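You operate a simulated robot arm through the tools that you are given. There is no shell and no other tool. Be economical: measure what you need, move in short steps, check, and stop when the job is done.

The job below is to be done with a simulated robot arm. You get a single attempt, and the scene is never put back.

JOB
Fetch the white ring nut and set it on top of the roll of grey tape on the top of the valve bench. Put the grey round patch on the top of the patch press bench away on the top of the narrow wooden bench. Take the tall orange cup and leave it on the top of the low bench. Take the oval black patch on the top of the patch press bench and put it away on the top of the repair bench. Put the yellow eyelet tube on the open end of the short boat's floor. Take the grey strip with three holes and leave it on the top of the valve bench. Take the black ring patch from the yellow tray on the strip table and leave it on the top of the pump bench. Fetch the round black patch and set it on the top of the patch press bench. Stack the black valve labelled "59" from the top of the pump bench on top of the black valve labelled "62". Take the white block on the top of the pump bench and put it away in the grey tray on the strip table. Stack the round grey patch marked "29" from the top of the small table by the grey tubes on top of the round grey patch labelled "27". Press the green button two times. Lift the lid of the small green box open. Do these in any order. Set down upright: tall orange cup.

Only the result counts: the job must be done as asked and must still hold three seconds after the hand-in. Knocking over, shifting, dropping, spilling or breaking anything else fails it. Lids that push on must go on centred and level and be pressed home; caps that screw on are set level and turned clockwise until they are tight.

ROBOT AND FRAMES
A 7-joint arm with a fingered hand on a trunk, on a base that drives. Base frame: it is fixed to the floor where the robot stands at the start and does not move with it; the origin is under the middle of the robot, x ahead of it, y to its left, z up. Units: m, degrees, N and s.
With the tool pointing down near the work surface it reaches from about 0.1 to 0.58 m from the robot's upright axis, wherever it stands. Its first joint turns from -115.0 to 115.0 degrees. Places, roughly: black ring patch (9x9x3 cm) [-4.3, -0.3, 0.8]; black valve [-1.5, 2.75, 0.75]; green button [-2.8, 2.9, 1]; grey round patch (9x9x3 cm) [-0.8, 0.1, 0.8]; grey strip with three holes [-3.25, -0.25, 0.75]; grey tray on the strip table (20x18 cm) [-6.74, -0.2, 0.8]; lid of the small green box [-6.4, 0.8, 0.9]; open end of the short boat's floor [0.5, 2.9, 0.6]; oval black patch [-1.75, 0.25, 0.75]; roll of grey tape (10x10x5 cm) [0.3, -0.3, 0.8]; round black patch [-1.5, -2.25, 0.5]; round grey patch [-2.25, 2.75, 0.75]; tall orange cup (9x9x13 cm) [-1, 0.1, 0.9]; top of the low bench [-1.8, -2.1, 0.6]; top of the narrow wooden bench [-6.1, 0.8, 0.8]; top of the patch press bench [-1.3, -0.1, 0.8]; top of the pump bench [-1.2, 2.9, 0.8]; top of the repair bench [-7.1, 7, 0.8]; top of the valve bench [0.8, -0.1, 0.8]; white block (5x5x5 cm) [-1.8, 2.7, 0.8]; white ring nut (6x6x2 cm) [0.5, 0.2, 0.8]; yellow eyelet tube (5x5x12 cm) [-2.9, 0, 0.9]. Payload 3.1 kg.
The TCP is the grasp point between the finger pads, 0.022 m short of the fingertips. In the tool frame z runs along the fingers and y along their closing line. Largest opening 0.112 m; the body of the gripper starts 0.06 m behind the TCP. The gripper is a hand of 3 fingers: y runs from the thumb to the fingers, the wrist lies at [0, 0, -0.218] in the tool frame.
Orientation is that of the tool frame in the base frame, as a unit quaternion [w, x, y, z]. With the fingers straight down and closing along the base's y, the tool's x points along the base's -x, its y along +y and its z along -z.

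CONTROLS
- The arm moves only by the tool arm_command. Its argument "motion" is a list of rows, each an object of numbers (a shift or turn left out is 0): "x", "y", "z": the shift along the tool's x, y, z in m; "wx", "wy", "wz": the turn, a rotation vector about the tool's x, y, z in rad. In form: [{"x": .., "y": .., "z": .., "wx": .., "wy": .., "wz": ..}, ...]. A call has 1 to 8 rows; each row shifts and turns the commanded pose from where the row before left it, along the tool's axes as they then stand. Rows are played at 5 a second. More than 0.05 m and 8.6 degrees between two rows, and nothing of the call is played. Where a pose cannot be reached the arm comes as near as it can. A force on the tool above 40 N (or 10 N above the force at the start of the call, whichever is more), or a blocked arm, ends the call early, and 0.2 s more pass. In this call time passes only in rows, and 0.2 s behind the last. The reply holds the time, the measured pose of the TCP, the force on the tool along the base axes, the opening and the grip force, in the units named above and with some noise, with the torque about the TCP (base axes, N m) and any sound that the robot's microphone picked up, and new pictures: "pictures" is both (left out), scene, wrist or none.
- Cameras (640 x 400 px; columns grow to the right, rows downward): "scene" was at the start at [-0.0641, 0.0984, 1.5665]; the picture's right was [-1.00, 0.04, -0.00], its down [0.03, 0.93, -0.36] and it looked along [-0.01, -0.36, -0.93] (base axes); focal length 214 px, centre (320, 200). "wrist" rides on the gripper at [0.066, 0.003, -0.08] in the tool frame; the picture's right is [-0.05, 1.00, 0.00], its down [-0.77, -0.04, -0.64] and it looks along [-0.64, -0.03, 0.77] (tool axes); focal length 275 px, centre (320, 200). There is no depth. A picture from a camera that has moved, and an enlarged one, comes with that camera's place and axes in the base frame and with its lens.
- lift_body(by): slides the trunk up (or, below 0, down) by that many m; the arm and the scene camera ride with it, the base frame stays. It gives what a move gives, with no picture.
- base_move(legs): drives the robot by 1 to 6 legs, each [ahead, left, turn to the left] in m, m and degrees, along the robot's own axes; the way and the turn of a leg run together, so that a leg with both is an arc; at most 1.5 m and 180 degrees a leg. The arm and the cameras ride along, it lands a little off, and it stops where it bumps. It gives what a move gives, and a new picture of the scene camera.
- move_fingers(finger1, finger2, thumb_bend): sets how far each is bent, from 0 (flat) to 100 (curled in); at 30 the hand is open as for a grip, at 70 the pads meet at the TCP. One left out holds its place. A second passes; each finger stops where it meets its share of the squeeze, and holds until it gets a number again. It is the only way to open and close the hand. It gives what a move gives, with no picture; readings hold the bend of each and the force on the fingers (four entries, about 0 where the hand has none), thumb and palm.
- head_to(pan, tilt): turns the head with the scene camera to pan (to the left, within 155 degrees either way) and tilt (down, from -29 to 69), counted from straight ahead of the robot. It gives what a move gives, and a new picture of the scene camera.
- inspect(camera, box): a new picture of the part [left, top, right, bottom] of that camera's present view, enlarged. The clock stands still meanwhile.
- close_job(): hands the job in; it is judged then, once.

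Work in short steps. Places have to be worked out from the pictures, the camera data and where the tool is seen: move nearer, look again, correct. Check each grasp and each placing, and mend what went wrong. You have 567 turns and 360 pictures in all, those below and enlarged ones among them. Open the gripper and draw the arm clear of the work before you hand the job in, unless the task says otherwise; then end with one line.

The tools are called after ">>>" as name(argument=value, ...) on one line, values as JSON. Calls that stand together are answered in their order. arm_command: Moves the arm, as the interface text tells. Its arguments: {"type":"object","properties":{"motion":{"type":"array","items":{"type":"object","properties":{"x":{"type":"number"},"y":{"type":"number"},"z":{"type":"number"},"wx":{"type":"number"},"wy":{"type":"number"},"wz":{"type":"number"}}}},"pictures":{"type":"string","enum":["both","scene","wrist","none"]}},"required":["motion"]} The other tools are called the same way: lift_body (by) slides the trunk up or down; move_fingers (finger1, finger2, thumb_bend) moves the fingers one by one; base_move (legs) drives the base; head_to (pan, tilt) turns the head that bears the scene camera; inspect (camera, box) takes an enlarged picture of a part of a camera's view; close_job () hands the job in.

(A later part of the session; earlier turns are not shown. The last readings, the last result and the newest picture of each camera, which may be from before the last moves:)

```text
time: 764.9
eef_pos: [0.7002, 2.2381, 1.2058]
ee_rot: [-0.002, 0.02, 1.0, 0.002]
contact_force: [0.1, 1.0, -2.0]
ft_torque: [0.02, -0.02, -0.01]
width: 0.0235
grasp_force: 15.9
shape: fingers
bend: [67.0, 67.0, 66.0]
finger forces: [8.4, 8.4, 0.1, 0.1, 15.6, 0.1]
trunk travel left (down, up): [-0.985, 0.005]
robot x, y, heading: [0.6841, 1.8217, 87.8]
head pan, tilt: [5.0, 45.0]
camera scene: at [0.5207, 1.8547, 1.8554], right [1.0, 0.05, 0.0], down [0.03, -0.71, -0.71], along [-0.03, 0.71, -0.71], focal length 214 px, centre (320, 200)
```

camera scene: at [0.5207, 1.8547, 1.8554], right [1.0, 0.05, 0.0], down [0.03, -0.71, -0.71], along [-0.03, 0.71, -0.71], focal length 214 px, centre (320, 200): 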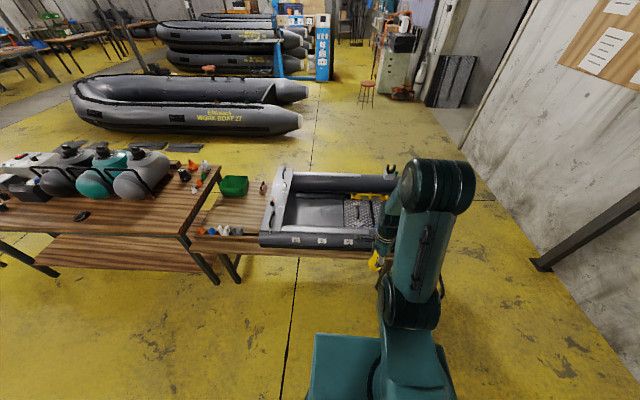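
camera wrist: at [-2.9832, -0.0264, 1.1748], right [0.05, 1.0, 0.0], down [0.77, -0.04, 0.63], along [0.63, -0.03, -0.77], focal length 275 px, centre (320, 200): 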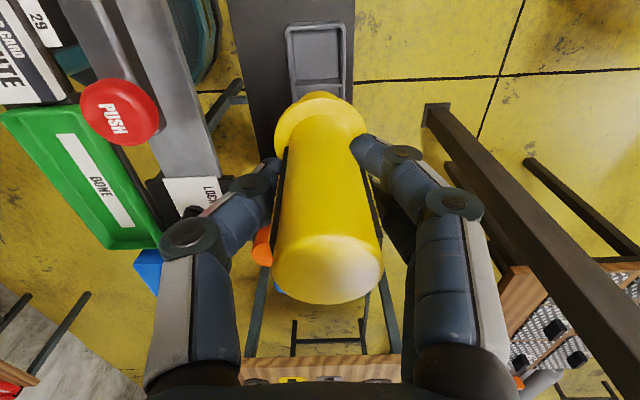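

>>> inspect(camera="scene", box=[250, 155, 410, 265])

```text
3.64 times, centred on (330, 210) of scene
camera zoom: at [0.5207, 1.8547, 1.8554], right [1.0, 0.05, 0.0], down [0.03, -0.71, -0.71], along [-0.03, 0.71, -0.71], focal length 780 px, centre (284, 164)
```

zoom: 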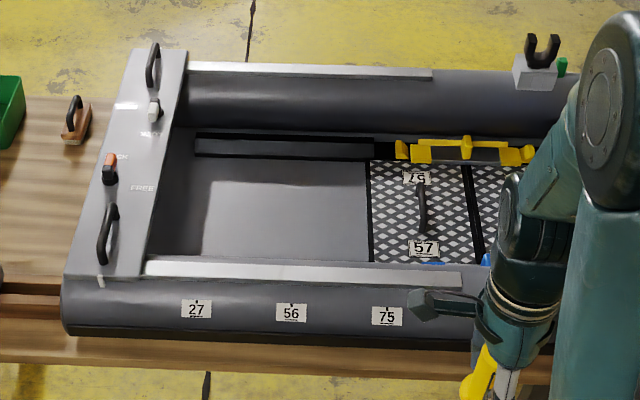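

Floor height triangulates to about 0.593; target (0.45, 2.97). I'll align to the boat, drive in, lower the trunk and extend.

>>> base_move(legs=[[0, 0.22, 2.2], [0.56, 0, 0]])

>>> lift_body(by=-0.26)

>>> arm_command(motion=[{"y": 0.045}, {"y": 0.045}, {"y": 0.045}, {"y": 0.035}], pictures="both")

```text
time: 769.4
eef_pos: [0.4661, 2.8042, 1.2077]
ee_rot: [-0.002, 0.002, 1.0, 0.003]
contact_force: [-0.3, 0.8, -2.5]
ft_torque: [0.02, 0.03, 0.06]
width: 0.0237
grasp_force: 16.8
shape: fingers
bend: [67.0, 67.0, 66.0]
finger forces: [8.5, 8.5, 0.0, 0.0, 15.6, 0.1]
trunk travel left (down, up): [-0.985, 0.005]
robot x, y, heading: [0.4605, 2.3932, 89.9]
head pan, tilt: [5.0, 45.0]
camera scene: at [0.3018, 2.4141, 1.8554], right [1.0, 0.08, 0.0], down [0.06, -0.7, -0.71], along [-0.06, 0.7, -0.71], focal length 214 px, centre (320, 200)
```

scene: 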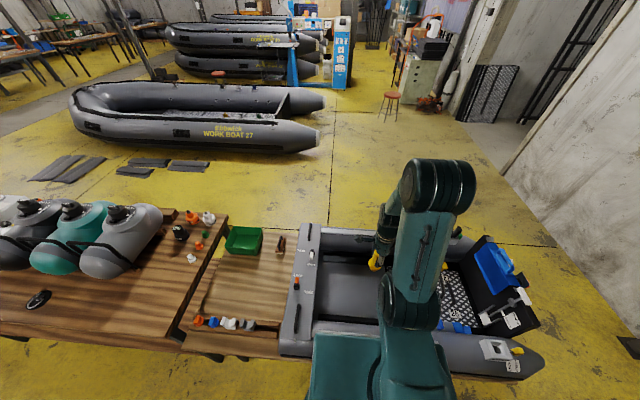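

```text
time: 772.1
eef_pos: [0.4667, 2.8051, 0.9469]
ee_rot: [-0.002, 0.001, 1.0, 0.002]
contact_force: [0.2, 0.6, -2.1]
ft_torque: [-0.01, -0.03, -0.01]
width: 0.0235
grasp_force: 16.1
shape: fingers
bend: [67.0, 67.0, 66.0]
finger forces: [8.5, 8.5, 0.0, 0.0, 15.6, 0.0]
trunk travel left (down, up): [-0.725, 0.265]
robot x, y, heading: [0.4649, 2.3928, 89.8]
head pan, tilt: [5.0, 45.0]
```

```text
time: 773.1
eef_pos: [0.4678, 2.9748, 0.9471]
ee_rot: [-0.002, 0.002, 1.0, 0.0]
contact_force: [1.2, -0.5, -1.4]
ft_torque: [-0.01, -0.02, 0.0]
width: 0.0233
grasp_force: 16.2
shape: fingers
bend: [67.0, 67.0, 66.0]
finger forces: [8.5, 8.6, 0.0, 0.1, 15.5, 0.1]
trunk travel left (down, up): [-0.725, 0.265]
robot x, y, heading: [0.4642, 2.3916, 89.7]
head pan, tilt: [5.0, 45.0]
camera scene: at [0.3018, 2.4161, 1.5954], right [1.0, 0.08, 0.0], down [0.06, -0.71, -0.71], along [-0.06, 0.7, -0.71], focal length 214 px, centre (320, 200)
camera wrist: at [0.4028, 2.9792, 1.0273], right [0.05, 1.0, 0.0], down [0.77, -0.04, 0.63], along [0.63, -0.03, -0.77], focal length 275 px, centre (320, 200)
```

scene: 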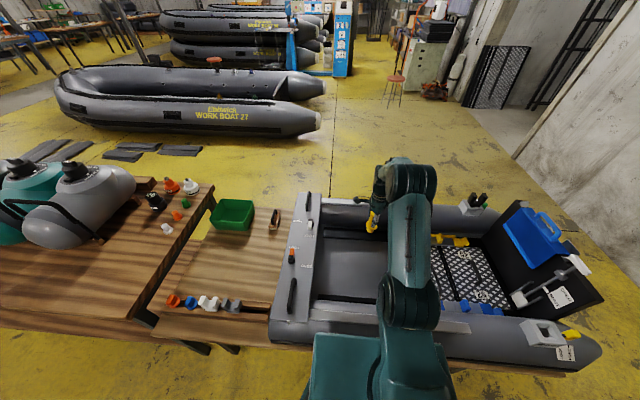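
wrist: 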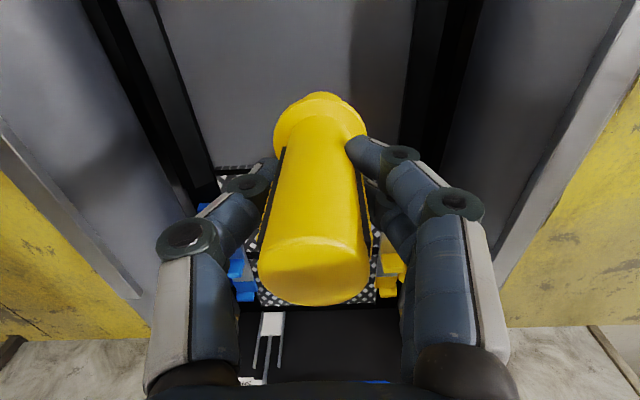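

>>> inspect(camera="wrist", box=[240, 70, 400, 170])

>>> inspect(camera="scene", box=[330, 170, 430, 250])

```text
4.00 times, centred on (320, 120) of wrist
camera zoom: at [0.4028, 2.9792, 1.0273], right [0.05, 1.0, 0.0], down [0.77, -0.04, 0.63], along [0.63, -0.03, -0.77], focal length 1101 px, centre (320, 520)
```

zoom: 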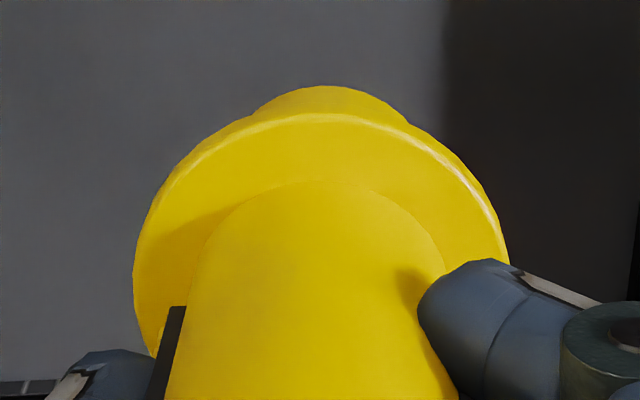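

```text
5.00 times, centred on (380, 210) of scene
camera zoom: at [0.3018, 2.4161, 1.5954], right [1.0, 0.08, 0.0], down [0.06, -0.71, -0.71], along [-0.06, 0.7, -0.71], focal length 1072 px, centre (20, 150)
```

zoom: 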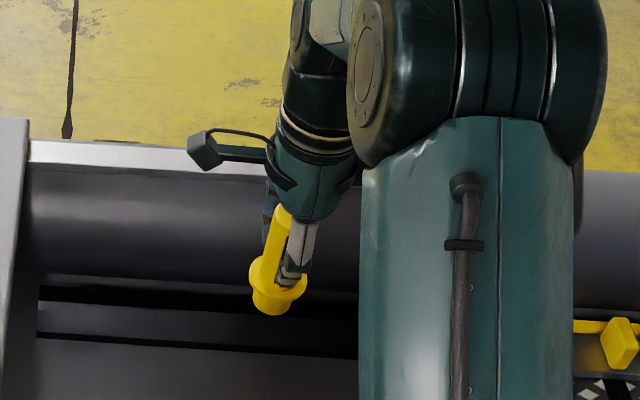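

The tube has a flat spigot at the bottom, so it can stand. I'll lower it to the floor with guarded steps at the end.

>>> arm_command(motion=[{"z": 0.05}, {"z": 0.05}, {"z": 0.05}, {"z": 0.05}, {"z": 0.025}], pictures="wrist")

>>> arm_command(motion=[{"z": 0.008}, {"z": 0.006}, {"z": 0.005}, {"z": 0.005}, {"z": 0.004}, {"z": 0.004}, {"z": 0.004}], pictures="wrist")

```text
time: 774.3
eef_pos: [0.4667, 2.975, 0.7225]
ee_rot: [-0.001, 0.002, 1.0, 0.001]
contact_force: [0.0, -0.1, -1.8]
ft_torque: [-0.01, -0.01, 0.0]
width: 0.0234
grasp_force: 16.9
shape: fingers
bend: [67.0, 68.0, 66.0]
finger forces: [8.3, 8.3, 0.1, 0.0, 15.2, 0.0]
trunk travel left (down, up): [-0.725, 0.265]
robot x, y, heading: [0.4652, 2.3921, 89.8]
head pan, tilt: [5.0, 45.0]
camera wrist: at [0.4017, 2.9788, 0.8026], right [0.05, 1.0, 0.0], down [0.77, -0.04, 0.63], along [0.63, -0.03, -0.77], focal length 275 px, centre (320, 200)
```

wrist: 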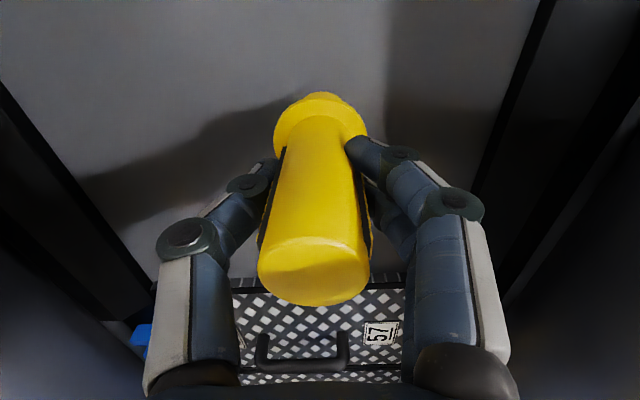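

```text
time: 775.9
eef_pos: [0.4658, 2.9743, 0.6882]
ee_rot: [-0.002, 0.002, 1.0, 0.005]
contact_force: [1.1, 8.9, 30.4]
ft_torque: [0.28, -0.04, 0.01]
width: 0.0234
grasp_force: 21.2
shape: fingers
bend: [70.0, 71.0, 68.0]
finger forces: [13.1, 13.5, 0.0, 0.0, 15.8, 0.0]
trunk travel left (down, up): [-0.725, 0.265]
robot x, y, heading: [0.4643, 2.3967, 90.0]
head pan, tilt: [5.0, 45.0]
camera wrist: at [0.4014, 2.9779, 0.7698], right [0.05, 1.0, 0.01], down [0.77, -0.05, 0.63], along [0.63, -0.02, -0.77], focal length 275 px, centre (320, 200)
```

wrist: 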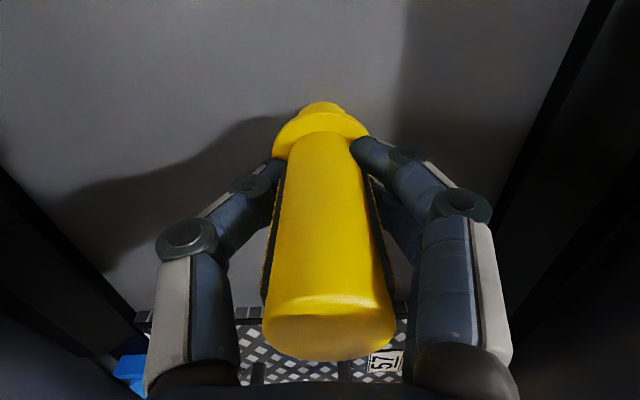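

Contact; the tube slid a bit in the grip. I'll ease up and check its attitude before release.

>>> arm_command(motion=[{"z": -0.004}], pictures="wrist")

>>> inspect(camera="scene", box=[330, 190, 430, 260])

```text
time: 776.3
eef_pos: [0.4662, 2.9732, 0.6903]
ee_rot: [-0.002, 0.001, 1.0, 0.002]
contact_force: [0.3, 4.7, 13.7]
ft_torque: [0.13, 0.01, 0.01]
width: 0.0235
grasp_force: 18.4
shape: fingers
bend: [70.0, 71.0, 67.0]
finger forces: [10.5, 10.8, 0.0, 0.0, 15.0, 0.0]
trunk travel left (down, up): [-0.725, 0.265]
robot x, y, heading: [0.4638, 2.3976, 90.1]
head pan, tilt: [5.0, 45.0]
camera wrist: at [0.4012, 2.9769, 0.7709], right [0.05, 1.0, 0.0], down [0.77, -0.04, 0.63], along [0.63, -0.03, -0.77], focal length 275 px, centre (320, 200)
```

wrist: 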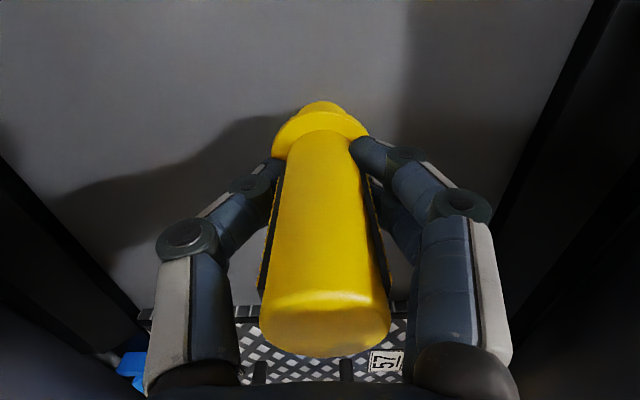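

```text
5.71 times, centred on (380, 225) of scene
camera zoom: at [0.3019, 2.4129, 1.5951], right [1.0, 0.08, 0.0], down [0.06, -0.7, -0.71], along [-0.06, 0.71, -0.71], focal length 1226 px, centre (-23, 57)
```

zoom: 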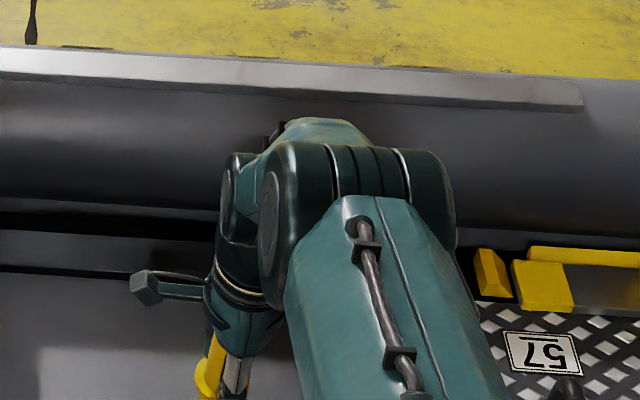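

By geometry the tube is upright with its base at floor level. I'll release and rise.

>>> arm_command(motion=[{"z": -0.002}], pictures="none")

>>> move_fingers(finger1=42, finger2=42, thumb_bend=42)

>>> arm_command(motion=[{"z": -0.03}, {"z": -0.04}, {"z": -0.05}, {"z": -0.05}, {"z": -0.05}], pictures="wrist")

```text
time: 776.7
eef_pos: [0.4669, 2.974, 0.6921]
ee_rot: [-0.002, 0.002, 1.0, 0.0]
contact_force: [-0.5, 1.1, 3.1]
ft_torque: [-0.01, 0.02, 0.01]
width: 0.0237
grasp_force: 16.7
shape: fingers
bend: [70.0, 70.0, 66.0]
finger forces: [9.1, 9.3, 0.0, 0.0, 15.2, 0.1]
trunk travel left (down, up): [-0.725, 0.265]
robot x, y, heading: [0.4666, 2.3925, 90.2]
head pan, tilt: [5.0, 45.0]
```

```text
time: 777.7
eef_pos: [0.4664, 2.9752, 0.6921]
ee_rot: [-0.002, 0.001, 1.0, 0.003]
contact_force: [0.1, 0.2, -1.1]
ft_torque: [0.01, 0.0, -0.01]
width: 0.0772
grasp_force: 0.1
shape: fingers
bend: [42.0, 42.0, 42.0]
finger forces: [0.1, 0.0, 0.0, 0.0, 0.0, 0.0]
trunk travel left (down, up): [-0.725, 0.265]
robot x, y, heading: [0.4643, 2.3922, 90.0]
head pan, tilt: [5.0, 45.0]
```

```text
time: 778.9
eef_pos: [0.4684, 2.9742, 0.912]
ee_rot: [-0.002, 0.002, 1.0, 0.002]
contact_force: [0.4, 0.6, -0.2]
ft_torque: [0.05, 0.03, 0.02]
width: 0.0775
grasp_force: 0.1
shape: fingers
bend: [42.0, 42.0, 42.0]
finger forces: [0.0, 0.0, 0.0, 0.0, 0.0, 0.0]
trunk travel left (down, up): [-0.725, 0.265]
robot x, y, heading: [0.4602, 2.3913, 89.6]
head pan, tilt: [5.0, 45.0]
camera wrist: at [0.4028, 2.9772, 0.9928], right [0.05, 1.0, 0.0], down [0.77, -0.04, 0.63], along [0.63, -0.03, -0.77], focal length 275 px, centre (320, 200)
```

wrist: 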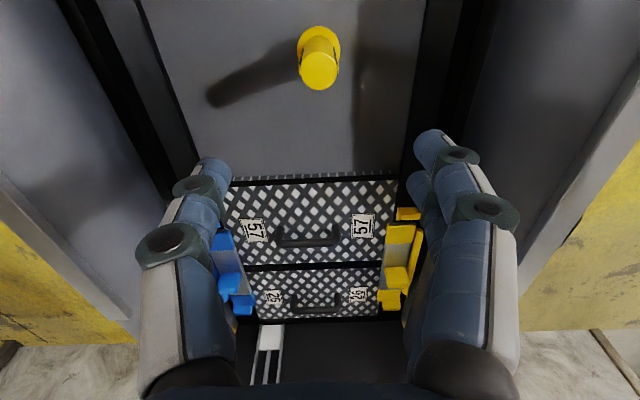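

The tube stands upright in the boat's open end. Last task: the oval black patch on the patch press bench's west end, near (-1.76, 0.14). I'll retract and drive back around the east.

>>> lift_body(by=0.12)

>>> arm_command(motion=[{"z": -0.03}, {"y": -0.045}, {"y": -0.045}, {"y": -0.045}, {"y": -0.045}], pictures="none")

>>> base_move(legs=[[-0.5, 0, 0], [0, -1.5, 0], [0, -0.1, 0], [-1.4, 0, 0], [-1.42, 0, 0]])

>>> base_move(legs=[[0, 1.5, 0], [0, 1.5, 0], [0, 1.27, 0]])

```text
time: 780.4
eef_pos: [0.4682, 2.9743, 1.0306]
ee_rot: [-0.002, 0.001, 1.0, 0.002]
contact_force: [0.5, 1.1, -0.3]
ft_torque: [0.03, -0.03, 0.03]
width: 0.0778
grasp_force: 0.0
shape: fingers
bend: [42.0, 42.0, 42.0]
finger forces: [0.0, 0.1, 0.1, 0.1, 0.0, 0.0]
trunk travel left (down, up): [-0.845, 0.145]
robot x, y, heading: [0.4636, 2.3942, 89.9]
head pan, tilt: [5.0, 45.0]
```

```text
time: 781.6
eef_pos: [0.4665, 2.7938, 1.0612]
ee_rot: [-0.002, 0.003, 1.0, 0.004]
contact_force: [0.0, 0.2, 0.3]
ft_torque: [-0.01, 0.02, 0.01]
width: 0.0777
grasp_force: 0.0
shape: fingers
bend: [42.0, 42.0, 42.0]
finger forces: [0.0, 0.0, 0.0, 0.0, 0.0, 0.0]
trunk travel left (down, up): [-0.845, 0.145]
robot x, y, heading: [0.4629, 2.3898, 89.9]
head pan, tilt: [5.0, 45.0]
```

```text
time: 805.5
eef_pos: [2.039, -0.5301, 1.0605]
ee_rot: [-0.001, 0.003, 1.0, 0.004]
contact_force: [0.0, -0.1, 0.6]
ft_torque: [-0.03, 0.02, -0.01]
width: 0.0776
grasp_force: 0.1
shape: fingers
bend: [42.0, 42.0, 42.0]
finger forces: [0.0, 0.0, 0.0, 0.0, 0.0, 0.0]
trunk travel left (down, up): [-0.845, 0.145]
robot x, y, heading: [2.036, -0.9338, 89.4]
head pan, tilt: [5.0, 45.0]
camera scene: at [1.8738, -0.9099, 1.7154], right [1.0, 0.08, 0.0], down [0.06, -0.7, -0.71], along [-0.06, 0.7, -0.71], focal length 214 px, centre (320, 200)
```

scene: 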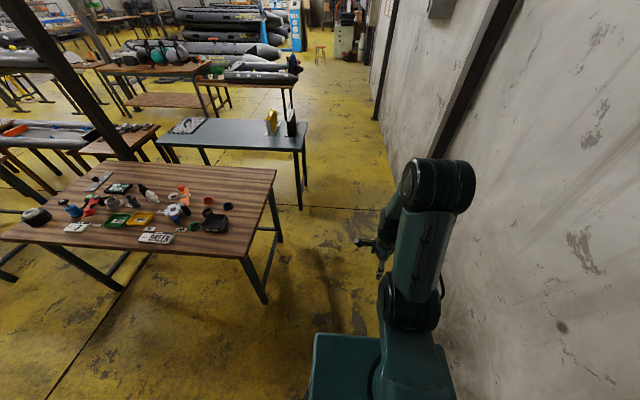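

```text
time: 825.9
eef_pos: [-2.2285, -0.5572, 1.0595]
ee_rot: [-0.002, -0.006, 1.0, 0.003]
contact_force: [0.0, -0.4, 0.1]
ft_torque: [0.03, 0.02, -0.01]
width: 0.0776
grasp_force: 0.1
shape: fingers
bend: [42.0, 42.0, 42.0]
finger forces: [0.0, 0.0, 0.0, 0.0, 0.0, 0.1]
trunk travel left (down, up): [-0.845, 0.145]
robot x, y, heading: [-2.2225, -0.956, 91.0]
head pan, tilt: [5.0, 45.0]
camera scene: at [-2.3871, -0.9387, 1.7154], right [0.99, 0.1, 0.0], down [0.07, -0.7, -0.71], along [-0.07, 0.7, -0.71], focal length 214 px, centre (320, 200)
```

scene: 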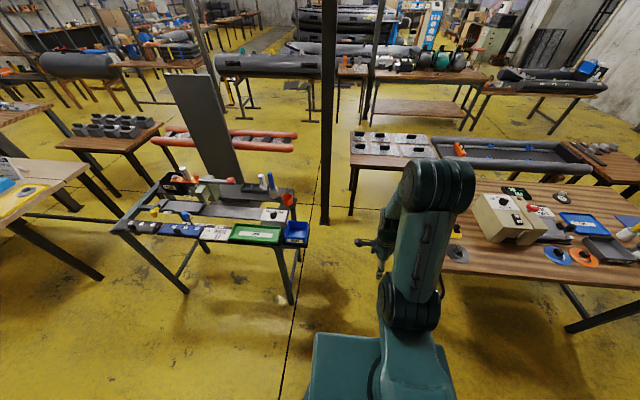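

The gap between rack and bench fits the base. I'll straighten and drive ahead into it.

>>> base_move(legs=[[0, -0.04, -1.0], [0.92, 0, 0]])

>>> head_to(pan=-70, tilt=50)

```text
time: 831.2
eef_pos: [-2.182, 0.3684, 1.061]
ee_rot: [-0.001, 0.001, 1.0, 0.003]
contact_force: [0.6, -0.4, 0.2]
ft_torque: [-0.02, -0.02, -0.01]
width: 0.0773
grasp_force: 0.1
shape: fingers
bend: [42.0, 42.0, 42.0]
finger forces: [0.0, 0.1, 0.0, 0.0, 0.0, 0.1]
trunk travel left (down, up): [-0.845, 0.145]
robot x, y, heading: [-2.1858, -0.0337, 89.9]
head pan, tilt: [5.0, 45.0]
camera scene: at [-2.3462, -0.0122, 1.7154], right [1.0, 0.09, 0.0], down [0.06, -0.7, -0.71], along [-0.06, 0.7, -0.71], focal length 214 px, centre (320, 200)
```

scene: 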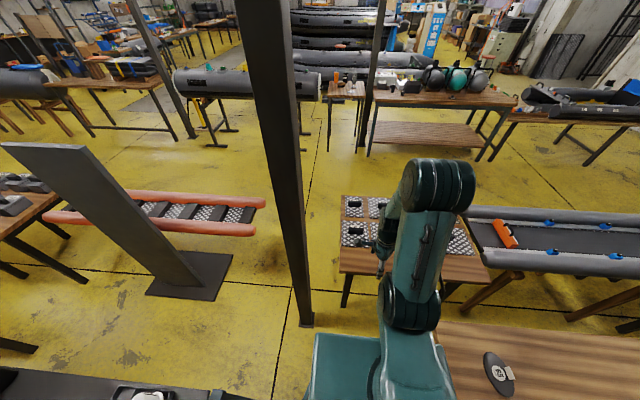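

```text
time: 832.7
eef_pos: [-2.181, 0.3682, 1.0597]
ee_rot: [-0.001, 0.001, 1.0, 0.003]
contact_force: [0.0, 0.3, 0.2]
ft_torque: [-0.02, 0.0, -0.02]
width: 0.0777
grasp_force: 0.0
shape: fingers
bend: [42.0, 42.0, 42.0]
finger forces: [0.1, 0.0, 0.0, 0.0, 0.1, 0.0]
trunk travel left (down, up): [-0.845, 0.145]
robot x, y, heading: [-2.1862, -0.0381, 90.4]
head pan, tilt: [-70.0, 50.0]
camera scene: at [-2.2668, -0.0669, 1.7085], right [0.34, -0.94, 0.0], down [-0.72, -0.26, -0.64], along [0.6, 0.22, -0.77], focal length 214 px, centre (320, 200)
```

scene: 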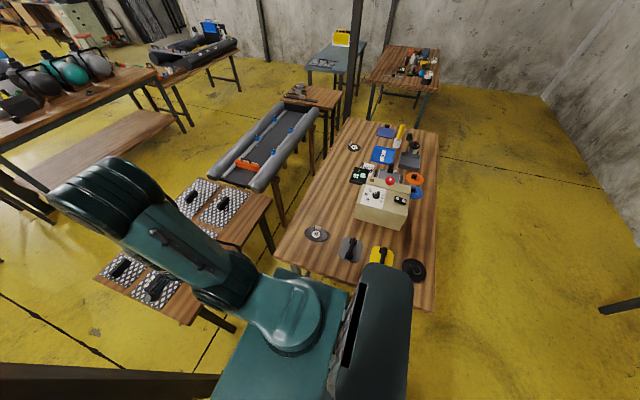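

>>> inspect(camera="scene", box=[277, 204, 357, 264])

```text
6.67 times, centred on (317, 234) of scene
camera zoom: at [-2.2668, -0.0669, 1.7085], right [0.34, -0.94, 0.0], down [-0.72, -0.26, -0.64], along [0.6, 0.22, -0.77], focal length 1430 px, centre (340, -27)
```

zoom: 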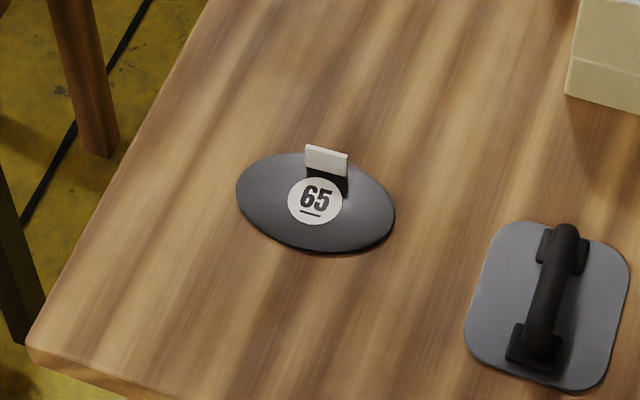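

The oval black patch "65" has its tab on the east side at (-1.746, 0.135), plate along y. I'll rotate the hand to close along x and swing over it.

>>> arm_command(motion=[{"wz": -0.148}, {"wz": -0.148}, {"wz": -0.148}, {"wz": -0.148}, {"wz": -0.148}, {"wz": -0.148}, {"wz": -0.148}, {"wz": -0.148}], pictures="none")

>>> arm_command(motion=[{"wz": -0.13}, {"wz": -0.13}, {"wz": -0.127}, {"x": 0.022, "y": -0.043}, {"x": 0.022, "y": -0.043}, {"x": 0.022, "y": -0.043}, {"x": 0.022, "y": -0.043}, {"x": 0.022, "y": -0.043}], pictures="none")

>>> arm_command(motion=[{"x": 0.024, "y": -0.043}, {"x": 0.024, "y": -0.043}, {"x": 0.024, "y": -0.043}, {"x": 0.024, "y": -0.043}, {"x": 0.024, "y": -0.043}], pictures="wrist")

```text
time: 834.5
eef_pos: [-2.1802, 0.3681, 1.0593]
ee_rot: [0.0, -0.559, 0.829, 0.002]
contact_force: [0.7, -0.5, -1.2]
ft_torque: [0.03, -0.04, 0.01]
width: 0.0775
grasp_force: 0.0
shape: fingers
bend: [42.0, 42.0, 42.0]
finger forces: [0.0, 0.1, 0.0, 0.1, 0.0, 0.0]
trunk travel left (down, up): [-0.845, 0.145]
robot x, y, heading: [-2.1841, -0.0347, 89.7]
head pan, tilt: [-70.0, 50.0]
```

```text
time: 836.3
eef_pos: [-1.9649, 0.2568, 1.0583]
ee_rot: [-0.001, 0.707, -0.707, -0.003]
contact_force: [0.0, 0.5, 0.2]
ft_torque: [0.01, 0.03, 0.01]
width: 0.0772
grasp_force: 0.1
shape: fingers
bend: [42.0, 42.0, 42.0]
finger forces: [0.0, 0.0, 0.0, 0.0, 0.0, 0.0]
trunk travel left (down, up): [-0.845, 0.145]
robot x, y, heading: [-2.1846, -0.034, 89.8]
head pan, tilt: [-70.0, 50.0]
```

```text
time: 837.5
eef_pos: [-1.7507, 0.1368, 1.0569]
ee_rot: [-0.001, 0.707, -0.707, -0.003]
contact_force: [0.3, -0.4, 0.0]
ft_torque: [0.0, 0.01, -0.02]
width: 0.0777
grasp_force: 0.0
shape: fingers
bend: [42.0, 42.0, 42.0]
finger forces: [0.0, 0.1, 0.1, 0.0, 0.0, 0.0]
trunk travel left (down, up): [-0.845, 0.145]
robot x, y, heading: [-2.1879, -0.033, 90.2]
head pan, tilt: [-70.0, 50.0]
camera wrist: at [-1.7531, 0.0709, 1.1372], right [-1.0, 0.05, 0.0], down [0.04, 0.77, 0.64], along [0.03, 0.64, -0.77], focal length 275 px, centre (320, 200)
```

wrist: 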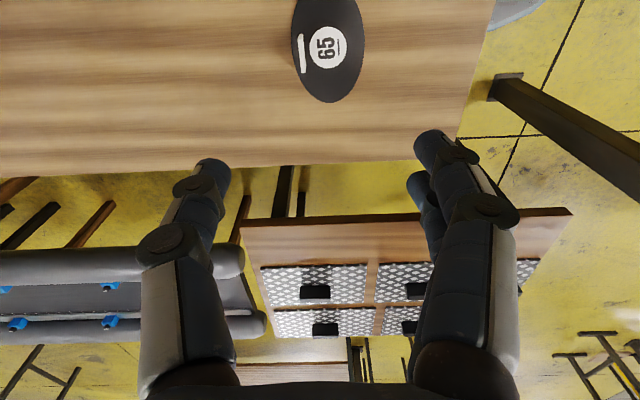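

>>> arm_command(motion=[{"y": -0.017}, {"z": 0.05}, {"z": 0.05}, {"z": 0.05}, {"z": 0.025}], pictures="wrist")

```text
time: 838.7
eef_pos: [-1.7358, 0.1393, 0.8814]
ee_rot: [-0.001, 0.707, -0.707, -0.003]
contact_force: [0.0, -0.5, 0.0]
ft_torque: [0.0, 0.01, 0.0]
width: 0.0777
grasp_force: 0.1
shape: fingers
bend: [42.0, 42.0, 42.0]
finger forces: [0.0, 0.0, 0.1, 0.0, 0.1, 0.0]
trunk travel left (down, up): [-0.845, 0.145]
robot x, y, heading: [-2.1827, -0.0321, 90.0]
head pan, tilt: [-70.0, 50.0]
camera wrist: at [-1.7373, 0.0729, 0.962], right [-1.0, 0.05, 0.0], down [0.04, 0.77, 0.64], along [0.03, 0.64, -0.77], focal length 275 px, centre (320, 200)
```

wrist: 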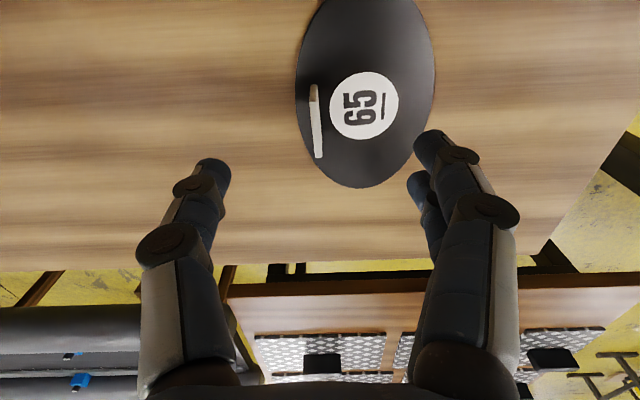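

>>> arm_command(motion=[{"x": 0.002, "y": -0.004, "z": 0.025}, {"z": 0.02}], pictures="none")

>>> move_fingers(finger1=80, finger2=80, thumb_bend=80)

>>> arm_command(motion=[{"z": -0.02}, {"z": -0.04}, {"z": -0.05}, {"z": -0.05}, {"z": -0.05}], pictures="wrist")

```text
time: 839.3
eef_pos: [-1.7307, 0.1367, 0.8381]
ee_rot: [0.0, -0.707, 0.707, 0.003]
contact_force: [0.7, -0.4, 0.8]
ft_torque: [-0.01, -0.01, 0.01]
width: 0.0778
grasp_force: 0.0
shape: fingers
bend: [42.0, 42.0, 42.0]
finger forces: [0.1, 0.0, 0.1, 0.0, 0.0, 0.0]
trunk travel left (down, up): [-0.845, 0.145]
robot x, y, heading: [-2.1822, -0.0327, 90.0]
head pan, tilt: [-70.0, 50.0]
```

```text
time: 840.3
eef_pos: [-1.7312, 0.1369, 0.838]
ee_rot: [0.0, -0.706, 0.708, 0.003]
contact_force: [0.6, 0.3, -0.6]
ft_torque: [-0.02, 0.0, -0.01]
width: 0.0009
grasp_force: 14.6
shape: fingers
bend: [76.0, 76.0, 73.0]
finger forces: [7.2, 7.4, 0.0, 0.0, 14.5, 0.1]
trunk travel left (down, up): [-0.845, 0.145]
robot x, y, heading: [-2.1861, -0.037, 89.9]
head pan, tilt: [-70.0, 50.0]
```

```text
time: 841.5
eef_pos: [-1.7312, 0.1352, 1.0482]
ee_rot: [0.001, -0.706, 0.708, 0.003]
contact_force: [-0.3, 0.0, -0.9]
ft_torque: [-0.03, -0.04, 0.01]
width: 0.0009
grasp_force: 14.6
shape: fingers
bend: [76.0, 76.0, 72.0]
finger forces: [7.2, 7.2, 0.0, 0.0, 14.3, 0.1]
trunk travel left (down, up): [-0.845, 0.145]
robot x, y, heading: [-2.1836, -0.0382, 89.9]
head pan, tilt: [-70.0, 50.0]
camera wrist: at [-1.7336, 0.0685, 1.1286], right [-1.0, 0.05, 0.0], down [0.04, 0.77, 0.64], along [0.03, 0.64, -0.77], focal length 275 px, centre (320, 200)
```

wrist: 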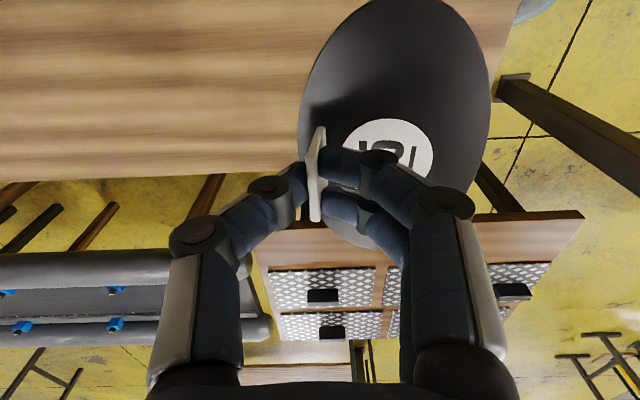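

Oval patch held. I'll swing it back in front of the robot, back out, and drive west.

>>> arm_command(motion=[{"z": -0.03}, {"x": -0.024, "y": 0.043}, {"x": -0.024, "y": 0.043}, {"x": -0.024, "y": 0.043}, {"x": -0.024, "y": 0.043}, {"x": -0.024, "y": 0.043}, {"x": -0.024, "y": 0.043}, {"x": -0.024, "y": 0.043}], pictures="none")

>>> arm_command(motion=[{"x": -0.02, "y": 0.043}, {"x": -0.02, "y": 0.043}, {"x": -0.01, "y": 0.03}], pictures="none")

>>> base_move(legs=[[-0.92, 0, 0], [0, 1.5, 0], [0, 1.5, 0], [0, 1.5, 0], [0, 1.5, 0]])

>>> base_move(legs=[[0, 1.5, 0], [1.4, 0, 0], [1.4, 0, 0]])

```text
time: 843.3
eef_pos: [-2.034, 0.3067, 1.0791]
ee_rot: [-0.001, 0.707, -0.707, -0.001]
contact_force: [0.0, 0.1, -0.6]
ft_torque: [-0.06, -0.03, -0.01]
width: 0.0008
grasp_force: 14.3
shape: fingers
bend: [77.0, 77.0, 72.0]
finger forces: [7.1, 7.1, 0.0, 0.1, 14.3, 0.0]
trunk travel left (down, up): [-0.845, 0.145]
robot x, y, heading: [-2.1862, -0.0329, 90.0]
head pan, tilt: [-70.0, 50.0]
```

```text
time: 844.1
eef_pos: [-2.1483, 0.3551, 1.08]
ee_rot: [0.001, -0.706, 0.708, 0.002]
contact_force: [-0.2, 0.3, 0.2]
ft_torque: [0.02, -0.03, 0.02]
width: 0.0011
grasp_force: 14.1
shape: fingers
bend: [77.0, 77.0, 72.0]
finger forces: [7.1, 7.1, 0.1, 0.0, 14.3, 0.0]
trunk travel left (down, up): [-0.845, 0.145]
robot x, y, heading: [-2.1798, -0.0361, 89.8]
head pan, tilt: [-70.0, 50.0]
```

```text
time: 876.9
eef_pos: [-8.1356, -0.5864, 1.08]
ee_rot: [-0.001, 0.709, -0.706, -0.004]
contact_force: [-0.8, 0.6, -0.3]
ft_torque: [-0.02, -0.03, 0.01]
width: 0.0009
grasp_force: 14.2
shape: fingers
bend: [77.0, 77.0, 72.0]
finger forces: [7.1, 7.2, 0.0, 0.0, 14.1, 0.0]
trunk travel left (down, up): [-0.845, 0.145]
robot x, y, heading: [-8.1717, -0.9787, 90.4]
head pan, tilt: [-70.0, 50.0]
camera scene: at [-8.2531, -1.009, 1.7085], right [0.35, -0.94, 0.0], down [-0.72, -0.27, -0.64], along [0.6, 0.22, -0.77], focal length 214 px, centre (320, 200)
```

scene: 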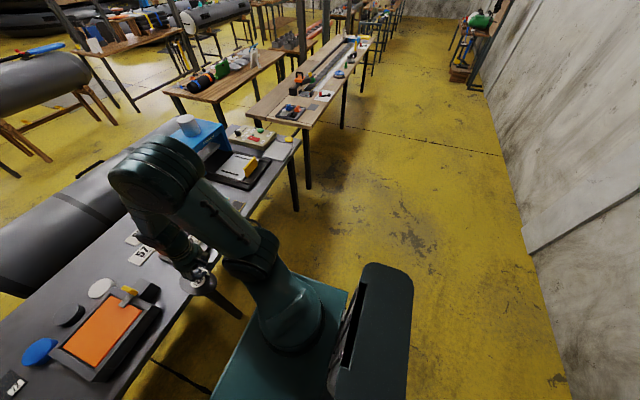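

```text
time: 897.6
eef_pos: [-9.6704, 2.2212, 1.0793]
ee_rot: [0.0, 0.712, -0.702, -0.003]
contact_force: [0.9, -0.4, -1.2]
ft_torque: [-0.04, -0.02, 0.02]
width: 0.0008
grasp_force: 14.3
shape: fingers
bend: [77.0, 77.0, 72.0]
finger forces: [7.0, 7.1, 0.0, 0.0, 14.2, 0.0]
trunk travel left (down, up): [-0.845, 0.145]
robot x, y, heading: [-9.7015, 1.8319, 90.8]
head pan, tilt: [-70.0, 50.0]
camera scene: at [-9.7813, 1.7976, 1.7085], right [0.36, -0.93, 0.0], down [-0.72, -0.27, -0.64], along [0.6, 0.23, -0.77], focal length 214 px, centre (320, 200)
```

scene: 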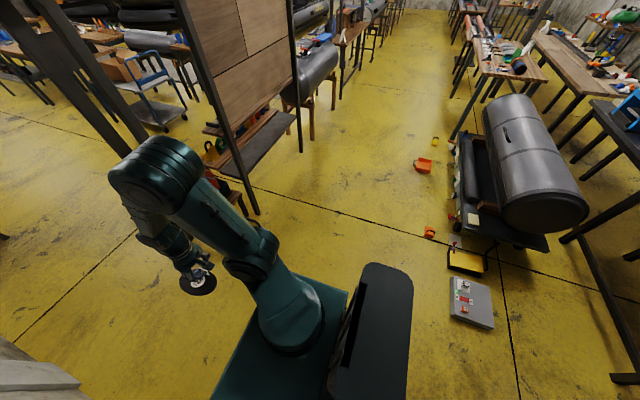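

I'm at the west side; I'll look north and north-east for the repair bench at (-7.1, 7).

>>> head_to(pan=-20, tilt=22)

>>> inspect(camera="scene", box=[220, 50, 480, 212])

```text
time: 898.7
eef_pos: [-9.6687, 2.2217, 1.0795]
ee_rot: [0.0, 0.712, -0.702, -0.003]
contact_force: [0.4, 1.0, 0.3]
ft_torque: [0.02, -0.01, 0.01]
width: 0.0009
grasp_force: 14.0
shape: fingers
bend: [77.0, 77.0, 72.0]
finger forces: [7.1, 7.2, 0.1, 0.0, 14.3, 0.0]
trunk travel left (down, up): [-0.845, 0.145]
robot x, y, heading: [-9.6998, 1.8319, 91.0]
head pan, tilt: [-20.0, 22.0]
camera scene: at [-9.8228, 1.8578, 1.7508], right [0.94, -0.33, 0.0], down [-0.12, -0.35, -0.93], along [0.3, 0.88, -0.38], focal length 214 px, centre (320, 200)
```

scene: 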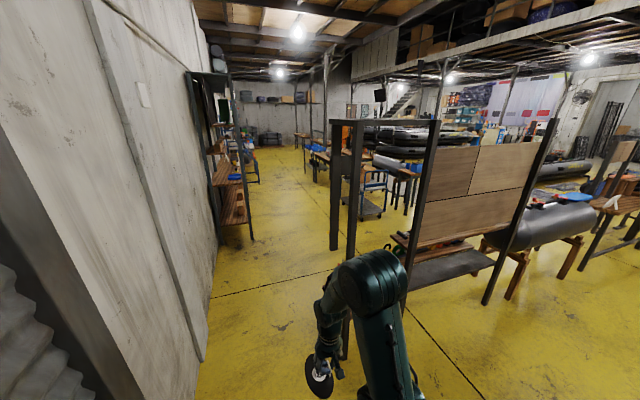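

```text
2.46 times, centred on (350, 131) of scene
camera zoom: at [-9.8228, 1.8578, 1.7508], right [0.94, -0.33, 0.0], down [-0.12, -0.35, -0.93], along [0.3, 0.88, -0.38], focal length 528 px, centre (246, 370)
```

zoom: 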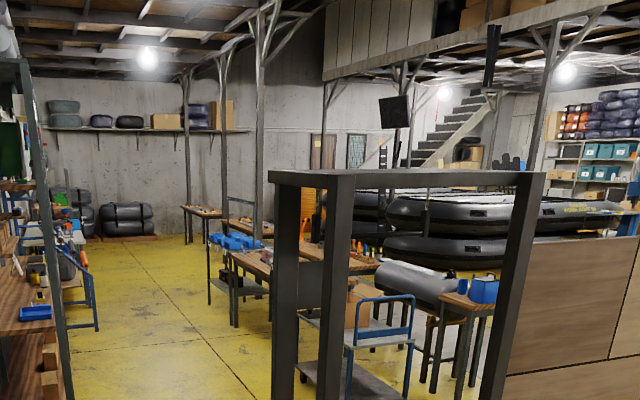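

The lane north at x≈-9.7 is open. I'll drive ahead 2.8 m and look again.

>>> base_move(legs=[[0, 0, -0.9], [1.4, 0.02, 0], [1.4, 0, 0]])

>>> head_to(pan=-40, tilt=28)

```text
time: 911.8
eef_pos: [-9.6818, 4.941, 1.0779]
ee_rot: [-0.001, 0.709, -0.705, -0.002]
contact_force: [0.0, 0.9, -0.6]
ft_torque: [-0.04, -0.01, 0.0]
width: 0.0009
grasp_force: 14.8
shape: fingers
bend: [77.0, 77.0, 72.0]
finger forces: [7.1, 7.2, 0.0, 0.0, 14.3, 0.1]
trunk travel left (down, up): [-0.845, 0.145]
robot x, y, heading: [-9.7137, 4.5493, 90.5]
head pan, tilt: [-20.0, 22.0]
stopped in leg 3: the robot was blocked; the commanded pose is now the measured one
camera scene: at [-9.8374, 4.58, 1.7507], right [0.94, -0.33, 0.0], down [-0.12, -0.36, -0.93], along [0.31, 0.87, -0.38], focal length 214 px, centre (320, 200)
```

scene: 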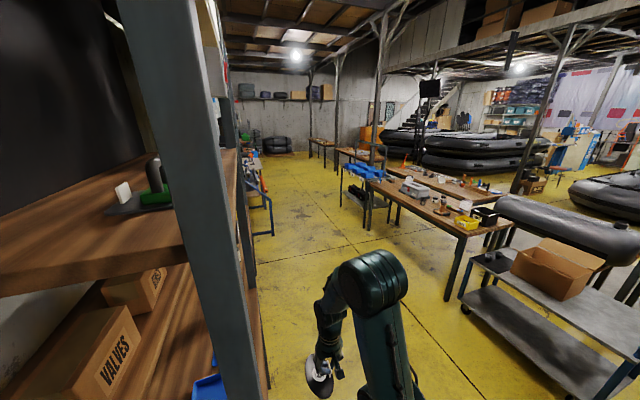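

```text
time: 912.7
eef_pos: [-9.6811, 4.9389, 1.08]
ee_rot: [-0.001, 0.71, -0.704, -0.004]
contact_force: [-0.3, -0.3, -1.3]
ft_torque: [-0.01, -0.03, -0.01]
width: 0.0006
grasp_force: 14.0
shape: fingers
bend: [77.0, 77.0, 72.0]
finger forces: [7.2, 7.1, 0.1, 0.1, 14.3, 0.1]
trunk travel left (down, up): [-0.845, 0.145]
robot x, y, heading: [-9.7149, 4.5462, 90.3]
head pan, tilt: [-40.0, 28.0]
camera scene: at [-9.8109, 4.5597, 1.7412], right [0.77, -0.64, 0.0], down [-0.3, -0.36, -0.88], along [0.56, 0.68, -0.47], focal length 214 px, centre (320, 200)
```

scene: 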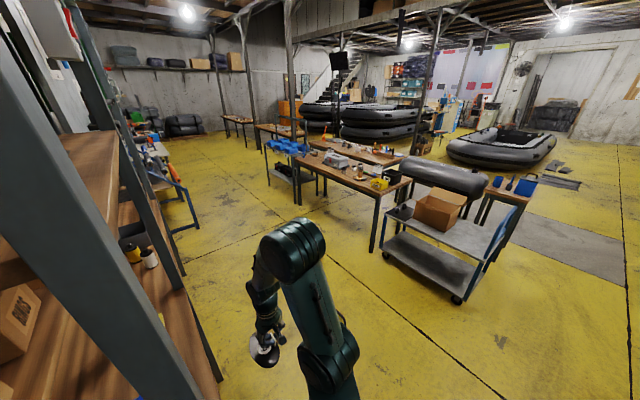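

The shelf on the left stopped me. I'll shift right and look more closely at the tables ahead to identify the repair bench.

>>> base_move(legs=[[0, -0.45, 0], [0.9, 0, 0]])

>>> head_to(pan=-45, tilt=30)

>>> inspect(camera="scene", box=[160, 80, 480, 280])

```text
time: 919.7
eef_pos: [-9.2394, 5.8402, 1.0791]
ee_rot: [0.0, 0.71, -0.704, -0.003]
contact_force: [-0.2, 0.2, -0.6]
ft_torque: [0.0, -0.03, -0.02]
width: 0.0008
grasp_force: 14.3
shape: fingers
bend: [77.0, 77.0, 72.0]
finger forces: [7.1, 7.1, 0.1, 0.0, 14.1, 0.1]
trunk travel left (down, up): [-0.845, 0.145]
robot x, y, heading: [-9.2733, 5.4504, 90.6]
head pan, tilt: [-40.0, 28.0]
camera scene: at [-9.3689, 5.4604, 1.7412], right [0.77, -0.64, 0.0], down [-0.3, -0.36, -0.88], along [0.56, 0.68, -0.47], focal length 214 px, centre (320, 200)
```

scene: 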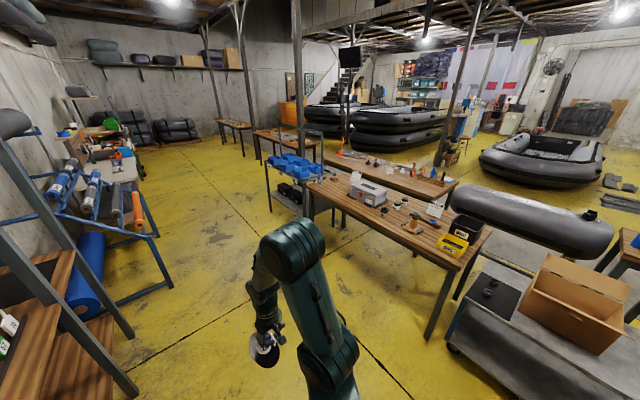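

```text
time: 920.4
eef_pos: [-9.2399, 5.8398, 1.0795]
ee_rot: [0.0, 0.71, -0.704, -0.003]
contact_force: [0.1, 0.9, -0.2]
ft_torque: [-0.01, -0.03, 0.03]
width: 0.0009
grasp_force: 14.2
shape: fingers
bend: [77.0, 77.0, 72.0]
finger forces: [7.1, 7.1, 0.0, 0.1, 14.2, 0.1]
trunk travel left (down, up): [-0.845, 0.145]
robot x, y, heading: [-9.2699, 5.4495, 90.4]
head pan, tilt: [-45.0, 30.0]
camera scene: at [-9.3635, 5.4548, 1.738], right [0.71, -0.7, 0.0], down [-0.35, -0.36, -0.87], along [0.61, 0.62, -0.5], focal length 214 px, centre (320, 200)
```

scene: 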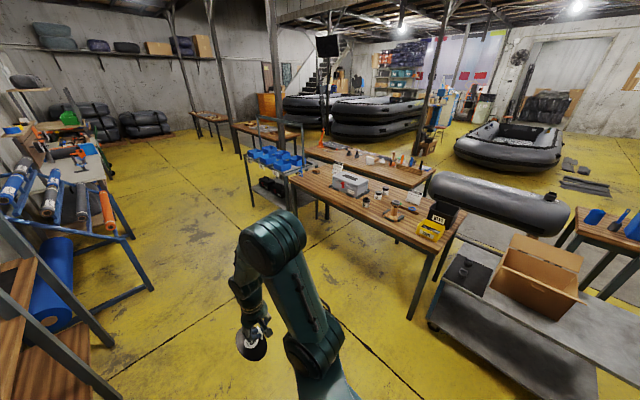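

```text
2.00 times, centred on (320, 180) of scene
camera zoom: at [-9.3635, 5.4548, 1.738], right [0.71, -0.7, 0.0], down [-0.35, -0.36, -0.87], along [0.61, 0.62, -0.5], focal length 429 px, centre (320, 240)
```

zoom: 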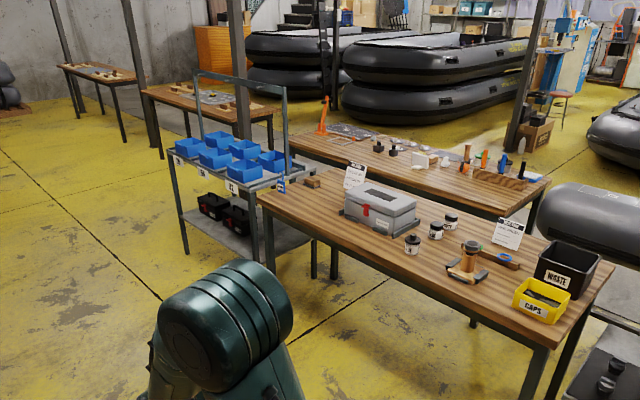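

Two benches are here; by position the repair bench (-7.1, 7.0) is the farther one (x -7.4..-6.85, y 6.2..7.8). Its north end seems reachable. I'll drive north and look from there.

>>> base_move(legs=[[1.4, 0, -0.4], [1.2, 0, 0]])

>>> head_to(pan=-100, tilt=30)

```text
time: 933.0
eef_pos: [-9.258, 8.4414, 1.0802]
ee_rot: [0.0, 0.707, -0.707, -0.004]
contact_force: [-0.5, 0.6, -0.6]
ft_torque: [0.01, 0.0, 0.03]
width: 0.0009
grasp_force: 14.0
shape: fingers
bend: [77.0, 77.0, 72.0]
finger forces: [7.1, 7.0, 0.1, 0.0, 13.9, 0.0]
trunk travel left (down, up): [-0.845, 0.145]
robot x, y, heading: [-9.2937, 8.0517, 90.2]
head pan, tilt: [-45.0, 30.0]
camera scene: at [-9.3852, 8.0574, 1.738], right [0.71, -0.7, 0.0], down [-0.35, -0.35, -0.87], along [0.61, 0.61, -0.5], focal length 214 px, centre (320, 200)
```

scene: 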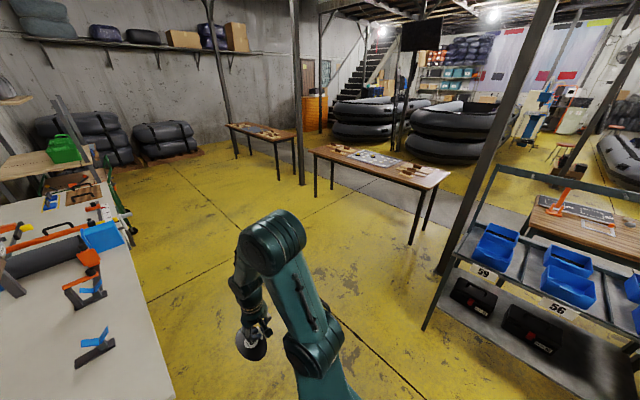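

```text
time: 934.3
eef_pos: [-9.2585, 8.4429, 1.0801]
ee_rot: [0.0, 0.708, -0.707, -0.003]
contact_force: [-0.5, -0.4, -0.9]
ft_torque: [0.01, -0.03, -0.01]
width: 0.001
grasp_force: 14.3
shape: fingers
bend: [77.0, 77.0, 72.0]
finger forces: [7.0, 6.9, 0.1, 0.1, 14.0, 0.0]
trunk travel left (down, up): [-0.845, 0.145]
robot x, y, heading: [-9.2935, 8.052, 90.6]
head pan, tilt: [-100.0, 30.0]
camera scene: at [-9.3597, 7.9779, 1.738], right [-0.17, -0.99, 0.0], down [-0.49, 0.08, -0.87], along [0.85, -0.15, -0.5], focal length 214 px, centre (320, 200)
```

scene: 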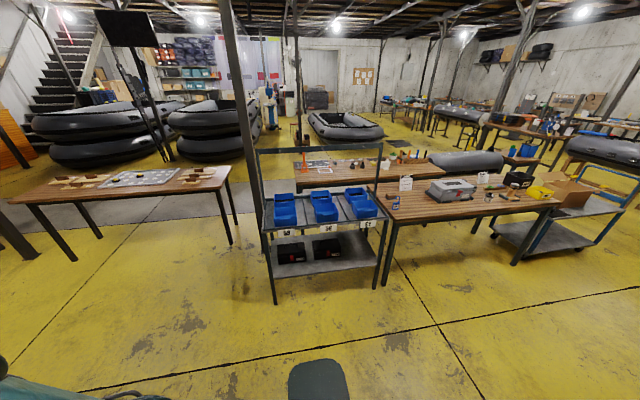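

A post and cart block the north end. An eastward lane at y≈4.4 (south of the trolley) toward the grey carpet looks better. I'll go back there and check.

>>> base_move(legs=[[-1.4, 0, 0], [-1.4, 0, 0], [-0.65, 0, 0]])

>>> head_to(pan=-95, tilt=28)

```text
time: 951.1
eef_pos: [-9.2136, 4.9811, 1.081]
ee_rot: [-0.001, 0.71, -0.704, -0.003]
contact_force: [0.2, 1.3, -0.6]
ft_torque: [-0.02, -0.01, 0.01]
width: 0.0007
grasp_force: 13.7
shape: fingers
bend: [77.0, 77.0, 72.0]
finger forces: [7.0, 6.9, 0.1, 0.0, 14.0, 0.0]
trunk travel left (down, up): [-0.845, 0.145]
robot x, y, heading: [-9.244, 4.5922, 90.5]
head pan, tilt: [-100.0, 30.0]
camera scene: at [-9.3111, 4.517, 1.738], right [-0.16, -0.99, 0.0], down [-0.49, 0.08, -0.87], along [0.85, -0.14, -0.5], focal length 214 px, centre (320, 200)
```

scene: 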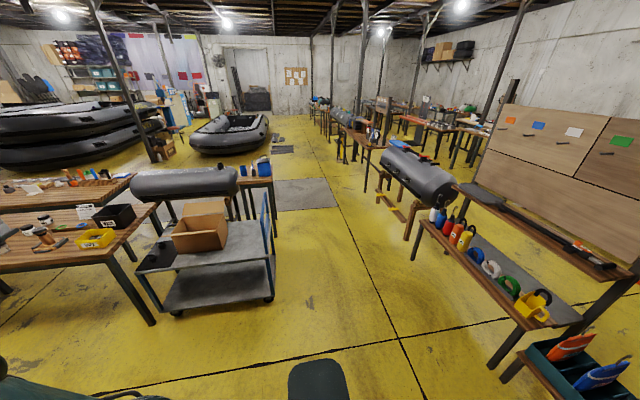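

```text
time: 951.8
eef_pos: [-9.2132, 4.9821, 1.081]
ee_rot: [-0.001, 0.71, -0.704, -0.003]
contact_force: [-0.8, 0.7, 0.1]
ft_torque: [0.01, 0.02, 0.01]
width: 0.0005
grasp_force: 13.9
shape: fingers
bend: [77.0, 77.0, 72.0]
finger forces: [7.0, 7.0, 0.0, 0.0, 14.0, 0.0]
trunk travel left (down, up): [-0.845, 0.145]
robot x, y, heading: [-9.2488, 4.5892, 90.6]
head pan, tilt: [-95.0, 28.0]
camera scene: at [-9.3094, 4.5245, 1.7412], right [-0.08, -1.0, 0.0], down [-0.47, 0.04, -0.88], along [0.88, -0.07, -0.47], focal length 214 px, centre (320, 200)
```

scene: 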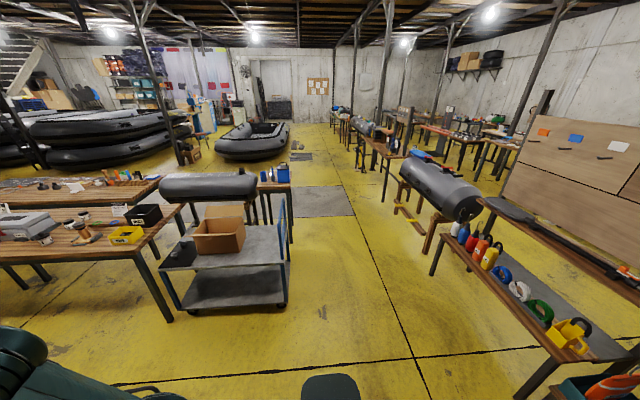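

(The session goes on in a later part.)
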